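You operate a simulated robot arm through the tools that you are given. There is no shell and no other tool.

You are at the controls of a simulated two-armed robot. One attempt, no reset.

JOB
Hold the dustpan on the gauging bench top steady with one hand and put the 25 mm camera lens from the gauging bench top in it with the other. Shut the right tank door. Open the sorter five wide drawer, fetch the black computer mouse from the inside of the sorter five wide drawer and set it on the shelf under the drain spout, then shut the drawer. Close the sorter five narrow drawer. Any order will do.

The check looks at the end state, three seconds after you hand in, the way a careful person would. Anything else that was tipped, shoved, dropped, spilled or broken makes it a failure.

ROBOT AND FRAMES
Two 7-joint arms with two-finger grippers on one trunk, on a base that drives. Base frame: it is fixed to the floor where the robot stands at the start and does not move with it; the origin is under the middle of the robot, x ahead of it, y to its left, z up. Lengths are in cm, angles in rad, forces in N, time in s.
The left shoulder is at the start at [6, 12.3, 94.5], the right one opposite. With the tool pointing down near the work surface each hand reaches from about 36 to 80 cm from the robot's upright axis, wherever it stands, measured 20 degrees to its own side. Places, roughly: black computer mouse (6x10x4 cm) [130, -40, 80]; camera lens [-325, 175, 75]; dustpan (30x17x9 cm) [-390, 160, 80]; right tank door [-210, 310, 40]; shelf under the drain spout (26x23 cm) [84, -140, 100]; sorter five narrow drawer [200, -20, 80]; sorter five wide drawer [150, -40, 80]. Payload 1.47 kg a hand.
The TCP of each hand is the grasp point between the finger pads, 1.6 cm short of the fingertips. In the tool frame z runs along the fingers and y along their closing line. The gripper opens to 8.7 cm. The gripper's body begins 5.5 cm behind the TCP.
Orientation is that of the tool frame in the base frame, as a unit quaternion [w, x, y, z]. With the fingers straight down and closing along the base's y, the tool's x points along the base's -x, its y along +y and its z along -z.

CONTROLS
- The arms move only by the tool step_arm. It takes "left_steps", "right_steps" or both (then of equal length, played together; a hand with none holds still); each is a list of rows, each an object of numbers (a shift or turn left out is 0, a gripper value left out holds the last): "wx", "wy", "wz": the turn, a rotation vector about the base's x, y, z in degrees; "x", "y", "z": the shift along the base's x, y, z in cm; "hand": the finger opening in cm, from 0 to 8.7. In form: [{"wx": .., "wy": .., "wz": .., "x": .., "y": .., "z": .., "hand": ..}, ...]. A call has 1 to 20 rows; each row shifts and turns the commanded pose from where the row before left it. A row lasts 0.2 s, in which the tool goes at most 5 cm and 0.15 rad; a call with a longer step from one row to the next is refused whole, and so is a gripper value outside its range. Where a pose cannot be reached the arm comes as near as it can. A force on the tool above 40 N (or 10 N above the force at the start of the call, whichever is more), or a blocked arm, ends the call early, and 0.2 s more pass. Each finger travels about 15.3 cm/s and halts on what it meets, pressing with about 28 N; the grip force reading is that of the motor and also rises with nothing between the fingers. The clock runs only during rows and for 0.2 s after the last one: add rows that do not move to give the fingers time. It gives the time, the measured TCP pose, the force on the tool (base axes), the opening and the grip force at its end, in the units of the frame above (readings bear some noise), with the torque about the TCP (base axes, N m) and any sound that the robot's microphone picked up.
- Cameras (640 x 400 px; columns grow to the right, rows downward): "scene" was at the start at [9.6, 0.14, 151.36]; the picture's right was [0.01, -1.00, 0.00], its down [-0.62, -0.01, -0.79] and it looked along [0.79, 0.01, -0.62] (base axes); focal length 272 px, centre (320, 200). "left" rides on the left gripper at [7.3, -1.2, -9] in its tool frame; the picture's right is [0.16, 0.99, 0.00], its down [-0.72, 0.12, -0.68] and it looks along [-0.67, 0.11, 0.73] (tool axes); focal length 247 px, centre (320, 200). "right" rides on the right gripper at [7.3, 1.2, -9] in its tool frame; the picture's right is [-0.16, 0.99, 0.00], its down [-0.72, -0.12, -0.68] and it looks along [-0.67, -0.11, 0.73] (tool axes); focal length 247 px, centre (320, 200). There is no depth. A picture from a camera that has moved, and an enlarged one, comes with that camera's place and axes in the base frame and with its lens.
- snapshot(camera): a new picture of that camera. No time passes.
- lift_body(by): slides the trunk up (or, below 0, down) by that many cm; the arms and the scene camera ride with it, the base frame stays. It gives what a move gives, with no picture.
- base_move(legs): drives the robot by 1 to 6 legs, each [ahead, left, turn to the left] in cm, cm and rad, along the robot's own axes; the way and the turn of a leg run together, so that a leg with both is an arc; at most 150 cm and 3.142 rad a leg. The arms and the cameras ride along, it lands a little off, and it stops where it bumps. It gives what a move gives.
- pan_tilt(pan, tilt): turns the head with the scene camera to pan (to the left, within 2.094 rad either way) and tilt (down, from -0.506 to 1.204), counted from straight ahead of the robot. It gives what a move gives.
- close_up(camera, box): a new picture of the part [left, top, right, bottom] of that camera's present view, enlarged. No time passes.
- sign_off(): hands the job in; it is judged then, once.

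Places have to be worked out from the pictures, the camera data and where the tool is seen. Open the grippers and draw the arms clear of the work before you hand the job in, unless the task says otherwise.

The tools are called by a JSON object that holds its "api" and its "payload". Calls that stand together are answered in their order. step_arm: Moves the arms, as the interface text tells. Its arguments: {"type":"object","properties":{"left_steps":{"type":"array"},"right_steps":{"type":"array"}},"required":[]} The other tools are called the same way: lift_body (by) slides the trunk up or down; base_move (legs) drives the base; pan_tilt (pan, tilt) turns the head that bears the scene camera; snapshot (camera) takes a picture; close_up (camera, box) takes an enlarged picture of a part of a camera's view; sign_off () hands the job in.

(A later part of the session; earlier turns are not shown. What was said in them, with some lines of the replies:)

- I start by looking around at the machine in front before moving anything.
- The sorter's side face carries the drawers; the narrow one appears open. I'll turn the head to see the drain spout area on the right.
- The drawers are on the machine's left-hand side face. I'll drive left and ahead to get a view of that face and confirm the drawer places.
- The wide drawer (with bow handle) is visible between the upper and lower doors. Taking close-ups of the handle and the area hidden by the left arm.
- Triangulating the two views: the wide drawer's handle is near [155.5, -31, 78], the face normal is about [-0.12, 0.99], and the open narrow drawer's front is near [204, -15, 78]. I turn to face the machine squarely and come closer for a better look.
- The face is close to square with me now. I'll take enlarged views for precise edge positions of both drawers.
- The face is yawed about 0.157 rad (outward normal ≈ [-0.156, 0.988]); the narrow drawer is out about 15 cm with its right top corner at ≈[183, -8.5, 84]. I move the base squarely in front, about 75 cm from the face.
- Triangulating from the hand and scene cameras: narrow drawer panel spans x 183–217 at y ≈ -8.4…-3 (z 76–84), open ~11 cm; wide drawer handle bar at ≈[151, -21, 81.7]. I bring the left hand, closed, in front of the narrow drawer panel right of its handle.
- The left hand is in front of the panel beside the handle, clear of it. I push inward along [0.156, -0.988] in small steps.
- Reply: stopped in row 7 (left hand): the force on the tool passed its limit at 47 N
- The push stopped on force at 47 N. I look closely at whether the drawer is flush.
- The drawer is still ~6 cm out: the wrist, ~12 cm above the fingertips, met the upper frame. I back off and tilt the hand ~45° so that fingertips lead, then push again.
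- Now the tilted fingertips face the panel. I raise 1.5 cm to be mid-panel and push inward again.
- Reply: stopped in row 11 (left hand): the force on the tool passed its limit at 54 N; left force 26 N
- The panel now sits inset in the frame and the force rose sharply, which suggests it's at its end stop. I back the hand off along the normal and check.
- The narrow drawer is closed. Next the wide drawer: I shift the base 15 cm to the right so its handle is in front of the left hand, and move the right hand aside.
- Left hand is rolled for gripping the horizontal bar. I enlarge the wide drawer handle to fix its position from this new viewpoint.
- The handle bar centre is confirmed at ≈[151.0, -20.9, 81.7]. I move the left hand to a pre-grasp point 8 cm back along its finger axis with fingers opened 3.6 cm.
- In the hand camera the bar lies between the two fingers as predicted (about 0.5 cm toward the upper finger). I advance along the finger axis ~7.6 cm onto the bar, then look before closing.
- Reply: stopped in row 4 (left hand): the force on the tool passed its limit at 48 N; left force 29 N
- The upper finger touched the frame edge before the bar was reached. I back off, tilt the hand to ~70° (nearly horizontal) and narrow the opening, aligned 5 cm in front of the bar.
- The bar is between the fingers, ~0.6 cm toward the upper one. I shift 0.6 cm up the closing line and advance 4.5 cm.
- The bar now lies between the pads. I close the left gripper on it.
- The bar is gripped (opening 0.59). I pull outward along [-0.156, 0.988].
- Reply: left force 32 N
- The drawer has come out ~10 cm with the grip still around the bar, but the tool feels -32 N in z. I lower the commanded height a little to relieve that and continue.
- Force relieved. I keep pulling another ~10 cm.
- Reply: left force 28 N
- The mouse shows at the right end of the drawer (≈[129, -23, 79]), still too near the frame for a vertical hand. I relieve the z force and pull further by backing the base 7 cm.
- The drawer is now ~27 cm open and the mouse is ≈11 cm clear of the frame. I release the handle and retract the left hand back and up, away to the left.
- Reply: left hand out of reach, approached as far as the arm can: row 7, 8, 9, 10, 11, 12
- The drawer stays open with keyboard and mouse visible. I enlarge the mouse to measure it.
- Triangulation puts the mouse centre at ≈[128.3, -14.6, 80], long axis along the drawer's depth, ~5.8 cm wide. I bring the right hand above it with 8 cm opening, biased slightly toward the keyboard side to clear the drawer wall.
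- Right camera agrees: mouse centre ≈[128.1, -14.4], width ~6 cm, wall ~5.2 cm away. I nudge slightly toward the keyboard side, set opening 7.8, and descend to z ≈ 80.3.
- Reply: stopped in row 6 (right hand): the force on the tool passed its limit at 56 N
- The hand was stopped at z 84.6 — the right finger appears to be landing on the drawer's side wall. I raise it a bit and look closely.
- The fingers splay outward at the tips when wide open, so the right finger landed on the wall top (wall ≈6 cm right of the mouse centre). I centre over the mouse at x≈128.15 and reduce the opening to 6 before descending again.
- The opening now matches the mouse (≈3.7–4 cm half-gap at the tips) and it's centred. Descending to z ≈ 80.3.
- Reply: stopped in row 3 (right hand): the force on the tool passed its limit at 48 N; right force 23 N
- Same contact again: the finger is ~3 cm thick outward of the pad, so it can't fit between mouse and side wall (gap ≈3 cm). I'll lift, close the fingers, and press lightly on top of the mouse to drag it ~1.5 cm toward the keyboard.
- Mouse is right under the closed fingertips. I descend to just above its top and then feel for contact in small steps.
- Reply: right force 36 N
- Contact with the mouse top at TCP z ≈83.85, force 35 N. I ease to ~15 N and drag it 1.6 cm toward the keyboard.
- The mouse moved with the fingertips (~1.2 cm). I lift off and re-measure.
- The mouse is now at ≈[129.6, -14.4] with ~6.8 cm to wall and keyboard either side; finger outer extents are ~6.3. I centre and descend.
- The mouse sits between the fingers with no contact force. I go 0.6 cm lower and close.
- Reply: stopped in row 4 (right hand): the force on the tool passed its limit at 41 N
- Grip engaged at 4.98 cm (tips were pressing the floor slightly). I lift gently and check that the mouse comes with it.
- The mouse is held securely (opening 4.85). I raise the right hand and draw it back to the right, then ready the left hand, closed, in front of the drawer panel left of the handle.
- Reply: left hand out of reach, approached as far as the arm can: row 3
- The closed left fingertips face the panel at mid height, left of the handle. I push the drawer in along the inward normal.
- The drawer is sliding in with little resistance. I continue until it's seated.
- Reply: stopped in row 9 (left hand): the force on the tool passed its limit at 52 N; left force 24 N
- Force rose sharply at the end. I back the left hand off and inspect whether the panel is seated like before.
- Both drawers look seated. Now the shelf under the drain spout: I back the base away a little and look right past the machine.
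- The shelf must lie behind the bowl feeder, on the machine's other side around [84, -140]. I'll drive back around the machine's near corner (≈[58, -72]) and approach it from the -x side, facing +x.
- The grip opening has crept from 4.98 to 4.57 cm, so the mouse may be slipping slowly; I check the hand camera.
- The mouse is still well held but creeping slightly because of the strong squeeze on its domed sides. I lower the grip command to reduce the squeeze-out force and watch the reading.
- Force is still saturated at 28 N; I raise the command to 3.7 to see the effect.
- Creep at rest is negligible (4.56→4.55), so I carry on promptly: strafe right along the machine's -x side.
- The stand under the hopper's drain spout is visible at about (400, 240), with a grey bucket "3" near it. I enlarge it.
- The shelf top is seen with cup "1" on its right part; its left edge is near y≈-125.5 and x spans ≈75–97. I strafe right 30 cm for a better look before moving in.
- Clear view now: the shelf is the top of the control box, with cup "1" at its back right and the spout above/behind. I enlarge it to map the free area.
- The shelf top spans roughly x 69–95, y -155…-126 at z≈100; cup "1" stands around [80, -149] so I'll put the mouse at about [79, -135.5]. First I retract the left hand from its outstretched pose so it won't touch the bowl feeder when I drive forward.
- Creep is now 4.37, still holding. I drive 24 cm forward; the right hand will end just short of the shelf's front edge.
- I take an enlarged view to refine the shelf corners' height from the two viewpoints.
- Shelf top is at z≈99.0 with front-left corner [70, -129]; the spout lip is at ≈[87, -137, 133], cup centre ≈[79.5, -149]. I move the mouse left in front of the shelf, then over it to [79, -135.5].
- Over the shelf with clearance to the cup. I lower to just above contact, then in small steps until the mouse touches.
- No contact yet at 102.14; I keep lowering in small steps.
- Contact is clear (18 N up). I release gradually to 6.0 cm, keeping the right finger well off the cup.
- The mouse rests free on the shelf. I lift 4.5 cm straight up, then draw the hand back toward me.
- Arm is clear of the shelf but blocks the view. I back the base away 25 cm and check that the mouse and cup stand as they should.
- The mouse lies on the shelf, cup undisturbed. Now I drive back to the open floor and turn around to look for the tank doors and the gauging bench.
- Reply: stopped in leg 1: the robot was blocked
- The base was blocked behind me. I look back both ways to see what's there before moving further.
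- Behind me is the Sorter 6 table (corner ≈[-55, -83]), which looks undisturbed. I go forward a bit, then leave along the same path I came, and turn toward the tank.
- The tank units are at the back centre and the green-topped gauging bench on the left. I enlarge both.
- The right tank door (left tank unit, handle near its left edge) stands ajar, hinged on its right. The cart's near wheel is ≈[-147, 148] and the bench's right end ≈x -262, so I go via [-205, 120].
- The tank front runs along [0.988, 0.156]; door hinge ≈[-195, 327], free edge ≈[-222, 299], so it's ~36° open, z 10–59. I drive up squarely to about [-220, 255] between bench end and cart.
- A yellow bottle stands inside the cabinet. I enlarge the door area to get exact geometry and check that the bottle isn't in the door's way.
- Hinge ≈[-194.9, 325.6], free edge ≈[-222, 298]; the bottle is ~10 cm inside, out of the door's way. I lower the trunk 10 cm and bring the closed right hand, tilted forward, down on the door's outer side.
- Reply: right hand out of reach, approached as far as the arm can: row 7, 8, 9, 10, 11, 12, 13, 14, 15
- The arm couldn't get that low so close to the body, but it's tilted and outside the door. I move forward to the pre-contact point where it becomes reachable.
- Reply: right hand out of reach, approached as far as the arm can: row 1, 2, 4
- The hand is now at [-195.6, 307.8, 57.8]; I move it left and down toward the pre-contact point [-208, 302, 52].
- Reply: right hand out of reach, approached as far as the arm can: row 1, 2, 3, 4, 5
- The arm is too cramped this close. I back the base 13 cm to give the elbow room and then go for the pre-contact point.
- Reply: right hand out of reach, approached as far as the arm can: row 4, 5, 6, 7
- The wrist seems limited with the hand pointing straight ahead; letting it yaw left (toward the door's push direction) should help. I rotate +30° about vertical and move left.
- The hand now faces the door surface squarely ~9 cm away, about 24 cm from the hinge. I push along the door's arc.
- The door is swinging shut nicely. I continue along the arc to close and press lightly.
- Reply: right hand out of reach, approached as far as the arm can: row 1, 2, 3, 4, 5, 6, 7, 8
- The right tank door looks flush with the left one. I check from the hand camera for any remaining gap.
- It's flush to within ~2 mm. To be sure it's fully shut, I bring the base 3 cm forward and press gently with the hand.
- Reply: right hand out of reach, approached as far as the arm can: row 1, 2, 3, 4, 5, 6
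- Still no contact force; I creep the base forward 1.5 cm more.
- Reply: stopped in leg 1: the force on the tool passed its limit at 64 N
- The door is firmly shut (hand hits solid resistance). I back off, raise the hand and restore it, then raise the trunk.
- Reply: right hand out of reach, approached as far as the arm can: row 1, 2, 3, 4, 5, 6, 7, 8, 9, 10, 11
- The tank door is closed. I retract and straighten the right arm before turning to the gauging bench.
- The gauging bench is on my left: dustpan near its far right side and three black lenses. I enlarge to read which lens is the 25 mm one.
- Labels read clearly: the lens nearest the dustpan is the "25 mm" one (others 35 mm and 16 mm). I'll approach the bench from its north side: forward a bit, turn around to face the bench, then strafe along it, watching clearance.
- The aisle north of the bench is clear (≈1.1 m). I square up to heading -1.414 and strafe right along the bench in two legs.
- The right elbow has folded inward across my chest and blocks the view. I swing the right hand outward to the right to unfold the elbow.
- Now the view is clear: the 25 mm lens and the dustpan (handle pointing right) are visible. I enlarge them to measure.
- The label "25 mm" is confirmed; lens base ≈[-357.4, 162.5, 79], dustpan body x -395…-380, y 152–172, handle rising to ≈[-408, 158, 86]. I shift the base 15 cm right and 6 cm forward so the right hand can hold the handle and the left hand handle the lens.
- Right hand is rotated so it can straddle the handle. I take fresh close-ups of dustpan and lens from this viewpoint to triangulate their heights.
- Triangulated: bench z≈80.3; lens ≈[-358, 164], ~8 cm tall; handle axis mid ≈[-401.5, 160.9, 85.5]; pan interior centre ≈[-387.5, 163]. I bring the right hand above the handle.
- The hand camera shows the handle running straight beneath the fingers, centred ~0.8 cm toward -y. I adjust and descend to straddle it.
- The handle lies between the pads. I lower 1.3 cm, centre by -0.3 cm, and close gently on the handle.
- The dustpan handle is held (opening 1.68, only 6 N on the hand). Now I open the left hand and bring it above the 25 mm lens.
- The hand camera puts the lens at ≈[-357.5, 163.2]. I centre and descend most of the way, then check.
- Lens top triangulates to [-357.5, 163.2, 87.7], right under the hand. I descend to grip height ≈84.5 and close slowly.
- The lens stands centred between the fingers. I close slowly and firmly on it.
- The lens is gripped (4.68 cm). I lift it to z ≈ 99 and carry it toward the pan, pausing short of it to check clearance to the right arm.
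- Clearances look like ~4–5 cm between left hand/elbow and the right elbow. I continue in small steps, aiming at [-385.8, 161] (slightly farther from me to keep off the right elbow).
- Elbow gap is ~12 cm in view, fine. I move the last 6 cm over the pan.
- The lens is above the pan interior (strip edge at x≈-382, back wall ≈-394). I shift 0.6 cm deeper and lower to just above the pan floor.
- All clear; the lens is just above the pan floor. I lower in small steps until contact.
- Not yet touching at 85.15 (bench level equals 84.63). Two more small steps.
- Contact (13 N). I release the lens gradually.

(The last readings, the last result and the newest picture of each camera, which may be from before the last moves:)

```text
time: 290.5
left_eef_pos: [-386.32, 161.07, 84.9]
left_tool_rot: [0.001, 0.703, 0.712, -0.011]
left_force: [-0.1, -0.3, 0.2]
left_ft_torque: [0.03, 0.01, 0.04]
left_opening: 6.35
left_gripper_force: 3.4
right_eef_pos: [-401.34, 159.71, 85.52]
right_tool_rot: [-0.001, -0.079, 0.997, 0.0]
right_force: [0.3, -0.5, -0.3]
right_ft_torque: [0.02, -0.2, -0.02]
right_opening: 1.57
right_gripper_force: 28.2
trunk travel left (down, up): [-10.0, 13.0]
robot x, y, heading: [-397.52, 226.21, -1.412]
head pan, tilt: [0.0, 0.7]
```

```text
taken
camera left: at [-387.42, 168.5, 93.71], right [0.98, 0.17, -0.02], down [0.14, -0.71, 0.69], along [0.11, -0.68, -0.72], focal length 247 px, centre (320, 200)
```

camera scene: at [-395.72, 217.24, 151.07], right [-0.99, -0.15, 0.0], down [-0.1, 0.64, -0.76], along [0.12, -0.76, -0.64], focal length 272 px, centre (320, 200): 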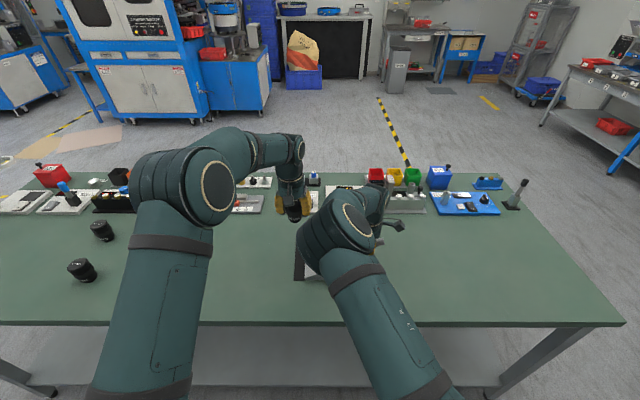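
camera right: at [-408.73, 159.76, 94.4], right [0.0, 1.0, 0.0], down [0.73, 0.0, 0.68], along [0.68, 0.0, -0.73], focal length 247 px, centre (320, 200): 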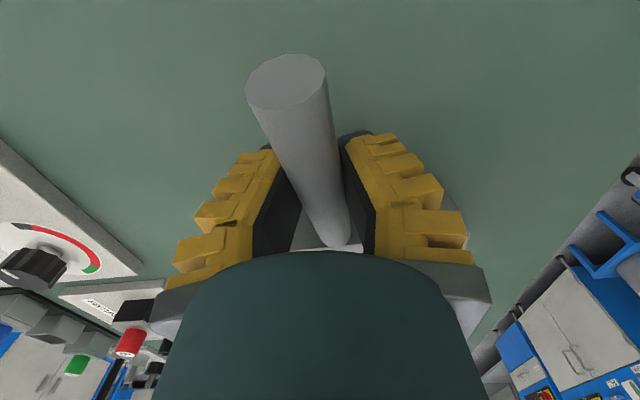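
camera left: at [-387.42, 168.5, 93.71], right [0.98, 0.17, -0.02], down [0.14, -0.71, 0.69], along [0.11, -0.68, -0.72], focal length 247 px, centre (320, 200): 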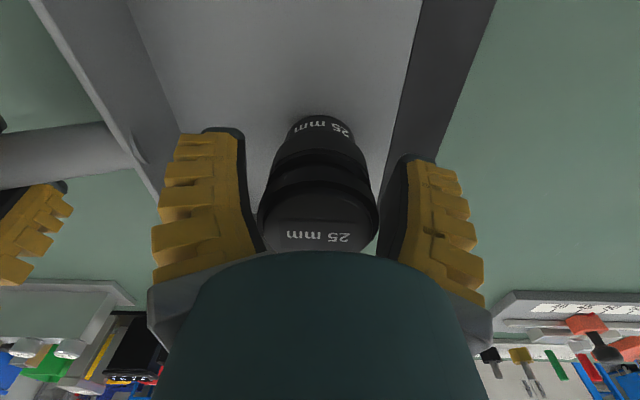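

The lens stands upright in the pan. I lift the left hand straight up and move it off to the left.

{"api": "step_arm", "payload": {"left_steps": [{"z": 2}, {"z": 3}, {"z": 3}, {"z": 3}, {"z": 3}, {"x": 2, "y": 0.1}, {"x": 3, "y": 0.3}, {"x": 4, "y": 0.5}, {"x": 4, "y": 0.5}, {"x": 4, "y": 0.5}, {"x": 4, "y": 1}, {"x": 4, "y": 3}, {"y": 4}, {"y": 4}, {}]}}

{"api": "snapshot", "payload": {"camera": "scene"}}

{"api": "snapshot", "payload": {"camera": "left"}}

{"api": "snapshot", "payload": {"camera": "right"}}

```text
time: 293.7
left_eef_pos: [-361.48, 174.98, 98.86]
left_tool_rot: [0.002, 0.702, 0.712, -0.011]
left_force: [-0.2, 0.5, 0.3]
left_ft_torque: [0.01, -0.01, -0.02]
left_opening: 6.36
left_gripper_force: 3.4
right_eef_pos: [-401.32, 159.7, 85.57]
right_tool_rot: [0.0, -0.078, 0.997, 0.001]
right_force: [-0.2, -0.5, -1.1]
right_ft_torque: [-0.05, 0.27, -0.03]
right_opening: 1.57
right_gripper_force: 27.7
trunk travel left (down, up): [-10.0, 13.0]
robot x, y, heading: [-396.91, 226.77, -1.411]
head pan, tilt: [0.0, 0.7]
```

```text
taken
camera scene: at [-395.77, 217.21, 151.06], right [-0.99, -0.15, 0.0], down [-0.1, 0.64, -0.76], along [0.12, -0.76, -0.64], focal length 272 px, centre (320, 200)
```

scene: 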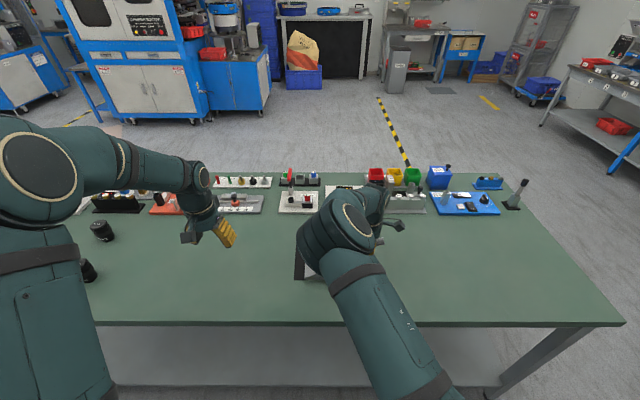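

```text
taken
camera left: at [-362.45, 182.62, 107.69], right [0.99, 0.17, -0.02], down [0.14, -0.71, 0.69], along [0.11, -0.68, -0.72], focal length 247 px, centre (320, 200)
```

left: 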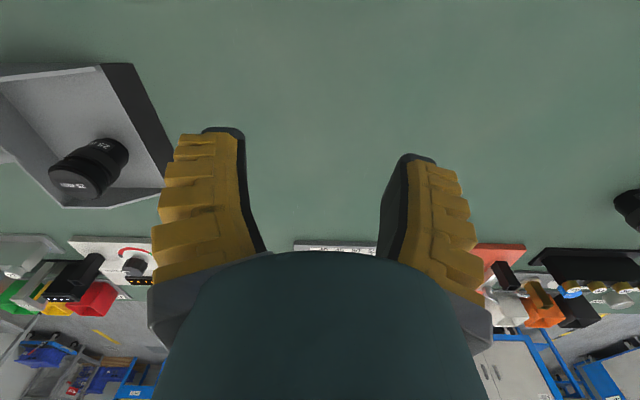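

```text
taken
camera right: at [-408.8, 159.75, 94.39], right [0.0, 1.0, 0.0], down [0.73, 0.0, 0.68], along [0.68, 0.0, -0.73], focal length 247 px, centre (320, 200)
```

right: 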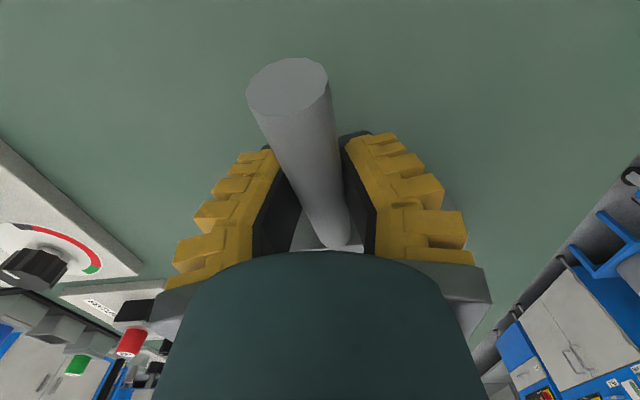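

The lens stands in the dustpan. I release the handle gradually with the right hand and lift straight up.

{"api": "step_arm", "payload": {"right_steps": [{"hand": 1.8}, {"hand": 2.2}, {"hand": 2.6}, {"hand": 3.2}, {"hand": 4.0}, {"hand": 5.0}, {}, {}, {"z": 2}, {"z": 3}, {"z": 4}, {"z": 4}, {"z": 4}, {"z": 4}, {}]}}

{"api": "snapshot", "payload": {"camera": "right"}}

```text
time: 296.9
left_eef_pos: [-361.47, 175.16, 98.96]
left_tool_rot: [0.001, 0.702, 0.712, -0.011]
left_force: [0.8, -0.1, 0.8]
left_ft_torque: [0.02, 0.0, -0.01]
left_opening: 6.39
left_gripper_force: 3.5
right_eef_pos: [-401.48, 159.97, 106.63]
right_tool_rot: [-0.001, -0.079, 0.997, 0.001]
right_force: [0.1, 1.0, 0.5]
right_ft_torque: [0.0, -0.02, -0.03]
right_opening: 5.52
right_gripper_force: 3.4
trunk travel left (down, up): [-10.0, 13.0]
robot x, y, heading: [-397.24, 226.44, -1.417]
head pan, tilt: [0.0, 0.7]
```

```text
taken
camera right: at [-408.9, 159.81, 115.4], right [0.0, 1.0, 0.0], down [0.73, 0.0, 0.68], along [0.68, 0.0, -0.73], focal length 247 px, centre (320, 200)
```

right: 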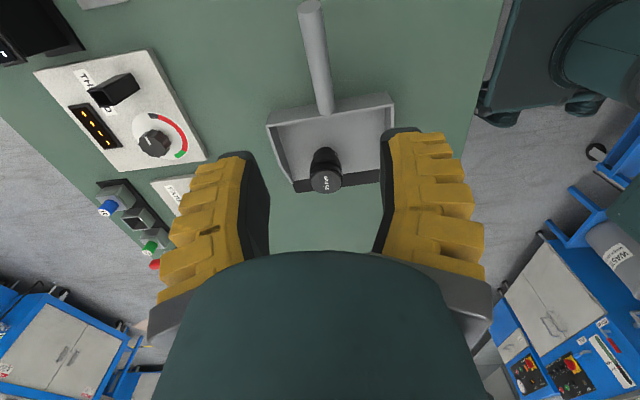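

The lens stands in the pan and the pan hasn't moved. I draw both arms back and up, clear of the bench, and back the base slightly.

{"api": "step_arm", "payload": {"right_steps": [{"x": -0.6, "y": 4, "z": 0.5, "hand": 7}, {"x": -0.6, "y": 4, "z": 0.5}, {"x": -0.6, "y": 4}, {"x": -3, "y": 3}, {"x": -4}, {"x": -4}, {}], "left_steps": [{"z": 4}, {"z": 4, "y": 2}, {"y": 4, "x": 2}, {"y": 4, "x": 2}, {}, {}, {}]}}

{"api": "base_move", "payload": {"legs": [[-10, 0, 0]]}}

{"api": "snapshot", "payload": {"camera": "scene"}}

```text
time: 298.5
left_eef_pos: [-357.33, 184.95, 106.77]
left_tool_rot: [0.001, 0.702, 0.712, -0.011]
left_force: [0.7, -1.0, -0.3]
left_ft_torque: [0.0, 0.01, -0.04]
left_opening: 6.38
left_gripper_force: 3.3
right_eef_pos: [-414.22, 175.19, 107.46]
right_tool_rot: [-0.001, -0.078, 0.997, 0.001]
right_force: [-0.2, -0.6, -0.8]
right_ft_torque: [-0.03, 0.01, 0.04]
right_opening: 7.36
right_gripper_force: 1.6
trunk travel left (down, up): [-10.0, 13.0]
robot x, y, heading: [-397.21, 226.46, -1.416]
head pan, tilt: [0.0, 0.7]
```

```text
time: 299.6
left_eef_pos: [-358.92, 194.85, 106.86]
left_tool_rot: [0.002, 0.702, 0.713, -0.012]
left_force: [0.5, 0.1, 0.4]
left_ft_torque: [-0.05, 0.01, 0.01]
left_opening: 6.35
left_gripper_force: 3.5
right_eef_pos: [-415.89, 184.99, 107.57]
right_tool_rot: [-0.001, -0.08, 0.997, -0.001]
right_force: [0.8, 0.4, 0.2]
right_ft_torque: [-0.03, 0.0, -0.02]
right_opening: 7.35
right_gripper_force: 2.4
trunk travel left (down, up): [-10.0, 13.0]
robot x, y, heading: [-398.6, 236.08, -1.414]
head pan, tilt: [0.0, 0.7]
```

```text
taken
camera scene: at [-397.29, 227.14, 151.08], right [-0.99, -0.16, 0.0], down [-0.1, 0.64, -0.77], along [0.12, -0.76, -0.64], focal length 272 px, centre (320, 200)
```

scene: 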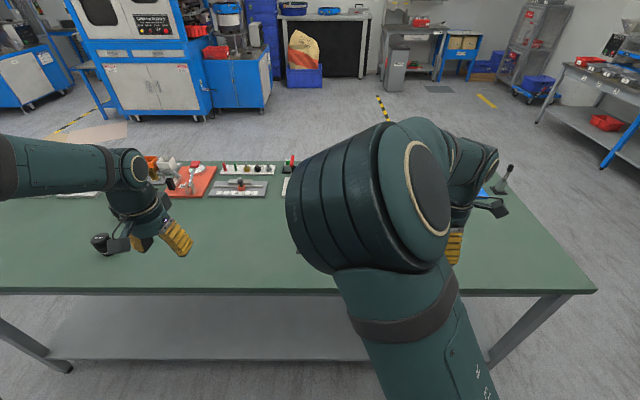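

The right elbow hides the pan; I move the right hand farther right to check the result.

{"api": "step_arm", "payload": {"right_steps": [{"x": -4.4, "y": -0.7}, {"x": -4.4, "y": -0.7}, {"x": -4.4, "y": -0.7}, {"x": -4.4, "y": -0.7}, {"x": -4.4, "y": -0.7}, {}]}}

{"api": "snapshot", "payload": {"camera": "scene"}}

{"api": "close_up", "payload": {"camera": "scene", "box": [260, 180, 420, 280]}}

```text
time: 301.0
left_eef_pos: [-358.87, 194.76, 106.89]
left_tool_rot: [0.0, 0.702, 0.712, -0.011]
left_force: [1.2, 0.1, 0.1]
left_ft_torque: [0.0, -0.03, 0.0]
left_opening: 6.41
left_gripper_force: 3.6
right_eef_pos: [-437.43, 181.47, 107.55]
right_tool_rot: [-0.001, -0.079, 0.997, 0.0]
right_force: [-0.3, 0.3, 0.0]
right_ft_torque: [0.01, 0.02, 0.01]
right_opening: 7.38
right_gripper_force: 3.0
trunk travel left (down, up): [-10.0, 13.0]
robot x, y, heading: [-398.74, 236.48, -1.413]
head pan, tilt: [0.0, 0.7]
```

```text
taken
camera scene: at [-397.18, 227.02, 151.07], right [-0.99, -0.16, 0.0], down [-0.1, 0.64, -0.77], along [0.12, -0.76, -0.64], focal length 272 px, centre (320, 200)
```

scene: 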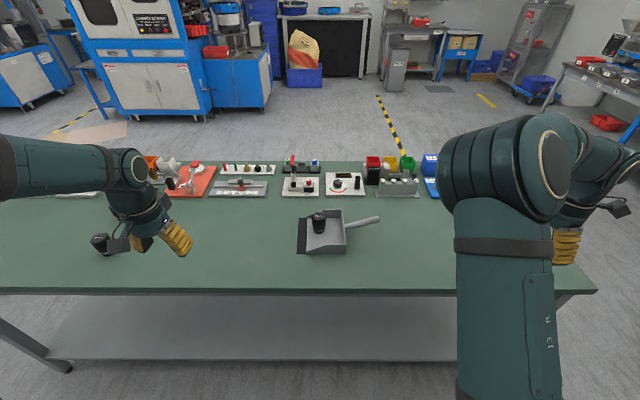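

```text
4.00 times, centred on (340, 230) of scene
camera zoom: at [-397.18, 227.02, 151.07], right [-0.99, -0.16, 0.0], down [-0.1, 0.64, -0.77], along [0.12, -0.76, -0.64], focal length 1089 px, centre (240, 80)
```

zoom: 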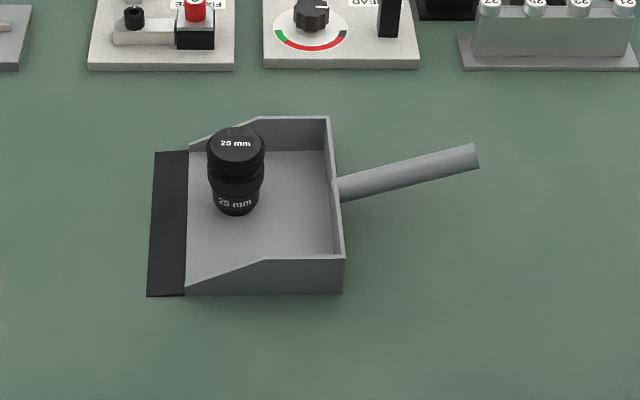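

The 25 mm lens stands in the dustpan, which is where it was. As a last check I look across the room from here toward Sorter 5's drawers.

{"api": "pan_tilt", "payload": {"pan": 1.0, "tilt": 0.12}}

{"api": "snapshot", "payload": {"camera": "scene"}}

```text
time: 302.3
left_eef_pos: [-358.73, 194.76, 106.9]
left_tool_rot: [0.0, 0.701, 0.713, -0.01]
left_force: [0.4, 0.2, 0.7]
left_ft_torque: [-0.01, -0.01, -0.04]
left_opening: 6.35
left_gripper_force: 3.1
right_eef_pos: [-437.66, 181.5, 107.6]
right_tool_rot: [-0.001, -0.079, 0.997, 0.001]
right_force: [-0.3, -0.1, -0.6]
right_ft_torque: [-0.03, -0.01, 0.01]
right_opening: 7.34
right_gripper_force: 2.2
trunk travel left (down, up): [-10.0, 13.0]
robot x, y, heading: [-398.79, 236.46, -1.418]
head pan, tilt: [1.0, 0.12]
```

```text
taken
camera scene: at [-390.13, 231.66, 156.35], right [-0.4, -0.91, 0.0], down [-0.11, 0.05, -0.99], along [0.91, -0.4, -0.12], focal length 272 px, centre (320, 200)
```

scene: 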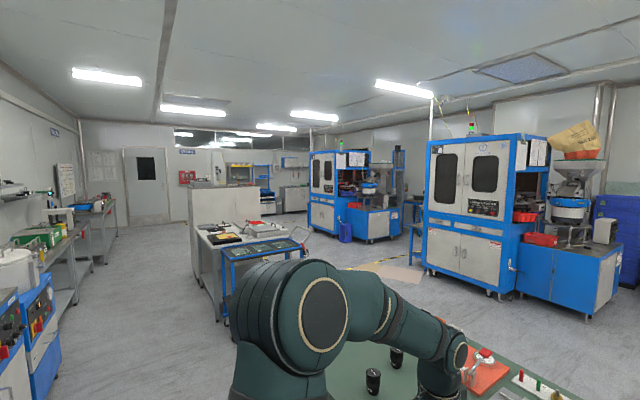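

{"api": "close_up", "payload": {"camera": "scene", "box": [295, 180, 375, 240]}}

{"api": "close_up", "payload": {"camera": "scene", "box": [305, 190, 345, 215]}}

{"api": "close_up", "payload": {"camera": "scene", "box": [400, 120, 560, 240]}}

```text
6.67 times, centred on (335, 210) of scene
camera zoom: at [-390.13, 231.66, 156.35], right [-0.4, -0.91, 0.0], down [-0.11, 0.05, -0.99], along [0.91, -0.4, -0.12], focal length 1816 px, centre (220, 133)
```

zoom: 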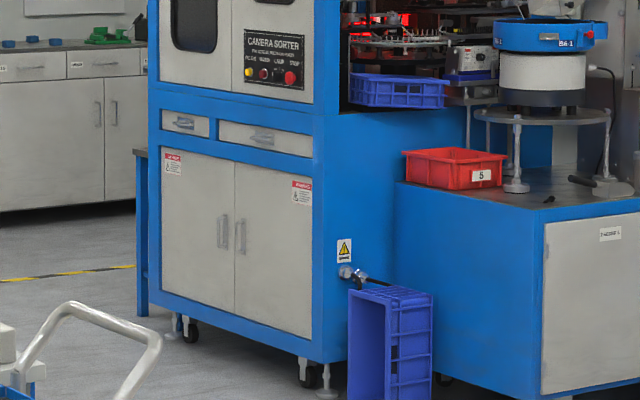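

```text
16.00 times, centred on (325, 202) of scene
camera zoom: at [-390.13, 231.66, 156.35], right [-0.4, -0.91, 0.0], down [-0.11, 0.05, -0.99], along [0.91, -0.4, -0.12], focal length 4357 px, centre (240, 160)
```

zoom: 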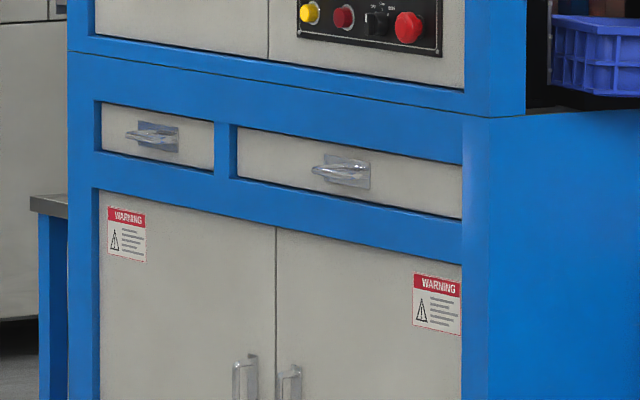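

```text
3.33 times, centred on (480, 180) of scene
camera zoom: at [-390.13, 231.66, 156.35], right [-0.4, -0.91, 0.0], down [-0.11, 0.05, -0.99], along [0.91, -0.4, -0.12], focal length 908 px, centre (-213, 267)
```

zoom: 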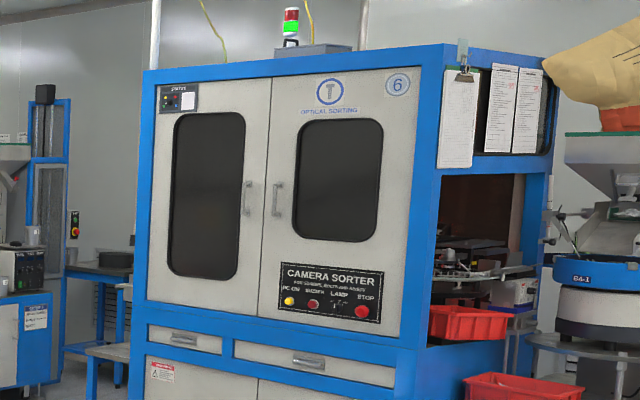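

Both Sorter 5 drawers are closed and flush. One last glance at the tank door.

{"api": "pan_tilt", "payload": {"pan": 1.85, "tilt": 0.4}}

{"api": "close_up", "payload": {"camera": "scene", "box": [240, 120, 440, 320]}}

```text
time: 303.5
left_eef_pos: [-358.82, 194.78, 106.8]
left_tool_rot: [0.0, 0.702, 0.713, -0.012]
left_force: [-1.4, 0.5, 0.3]
left_ft_torque: [-0.01, 0.0, 0.01]
left_opening: 6.35
left_gripper_force: 3.6
right_eef_pos: [-437.57, 181.43, 107.67]
right_tool_rot: [-0.001, -0.079, 0.997, 0.0]
right_force: [0.2, 0.9, 0.0]
right_ft_torque: [0.03, 0.01, -0.03]
right_opening: 7.36
right_gripper_force: 2.7
trunk travel left (down, up): [-10.0, 13.0]
robot x, y, heading: [-398.88, 236.29, -1.418]
head pan, tilt: [1.85, 0.4]
```

```text
2.00 times, centred on (340, 220) of scene
camera zoom: at [-390.18, 239.28, 153.76], right [0.42, -0.91, 0.0], down [-0.35, -0.16, -0.92], along [0.84, 0.39, -0.39], focal length 545 px, centre (280, 160)
```

zoom: 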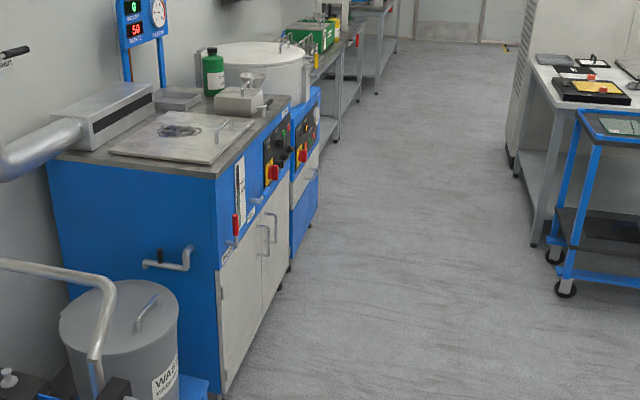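

The tank door is shut flush, both Sorter 5 drawers are closed, and the mouse was left on the shelf. The lens stands in the dustpan, and both arms are clear with open grippers. I hand the job in.

{"api": "sign_off", "payload": {}}

```text
The job is handed in.
```

I handed the job in with every item done; the check's verdict hasn't come back.

- **Dustpan and lens:** I held the dustpan by its handle with the right hand and stood the 25 mm lens in it with the left. There are three lenses on the bench, and I chose by the label. The 25 mm one sits about 35 cm from the rough place you gave, which is closer to the 16 mm lens.
- **Right tank door:** it is shut. I pressed it until it met firm resistance, and it still looked flush from across the room.
- **Mouse:** it is on the shelf under the drain spout, beside cup 1, which I did not touch.
- **Drawers:** the wide and narrow drawers of sorter five are both closed. A last close-up from across the room shows both panels set back evenly in the frame.

**Things that could count against the job:**
- **Bump:** while backing away from the shelf, the base bumped something behind it and stopped, most likely the table by sorter six. The bins on that table looked undisturbed afterwards.
- **Drawer touches:** inside the wide drawer, a finger landed on the side wall twice before I slid the mouse aside to grip it. I saw no damage.

Both grippers are open, and the arms are drawn back clear of the bench.
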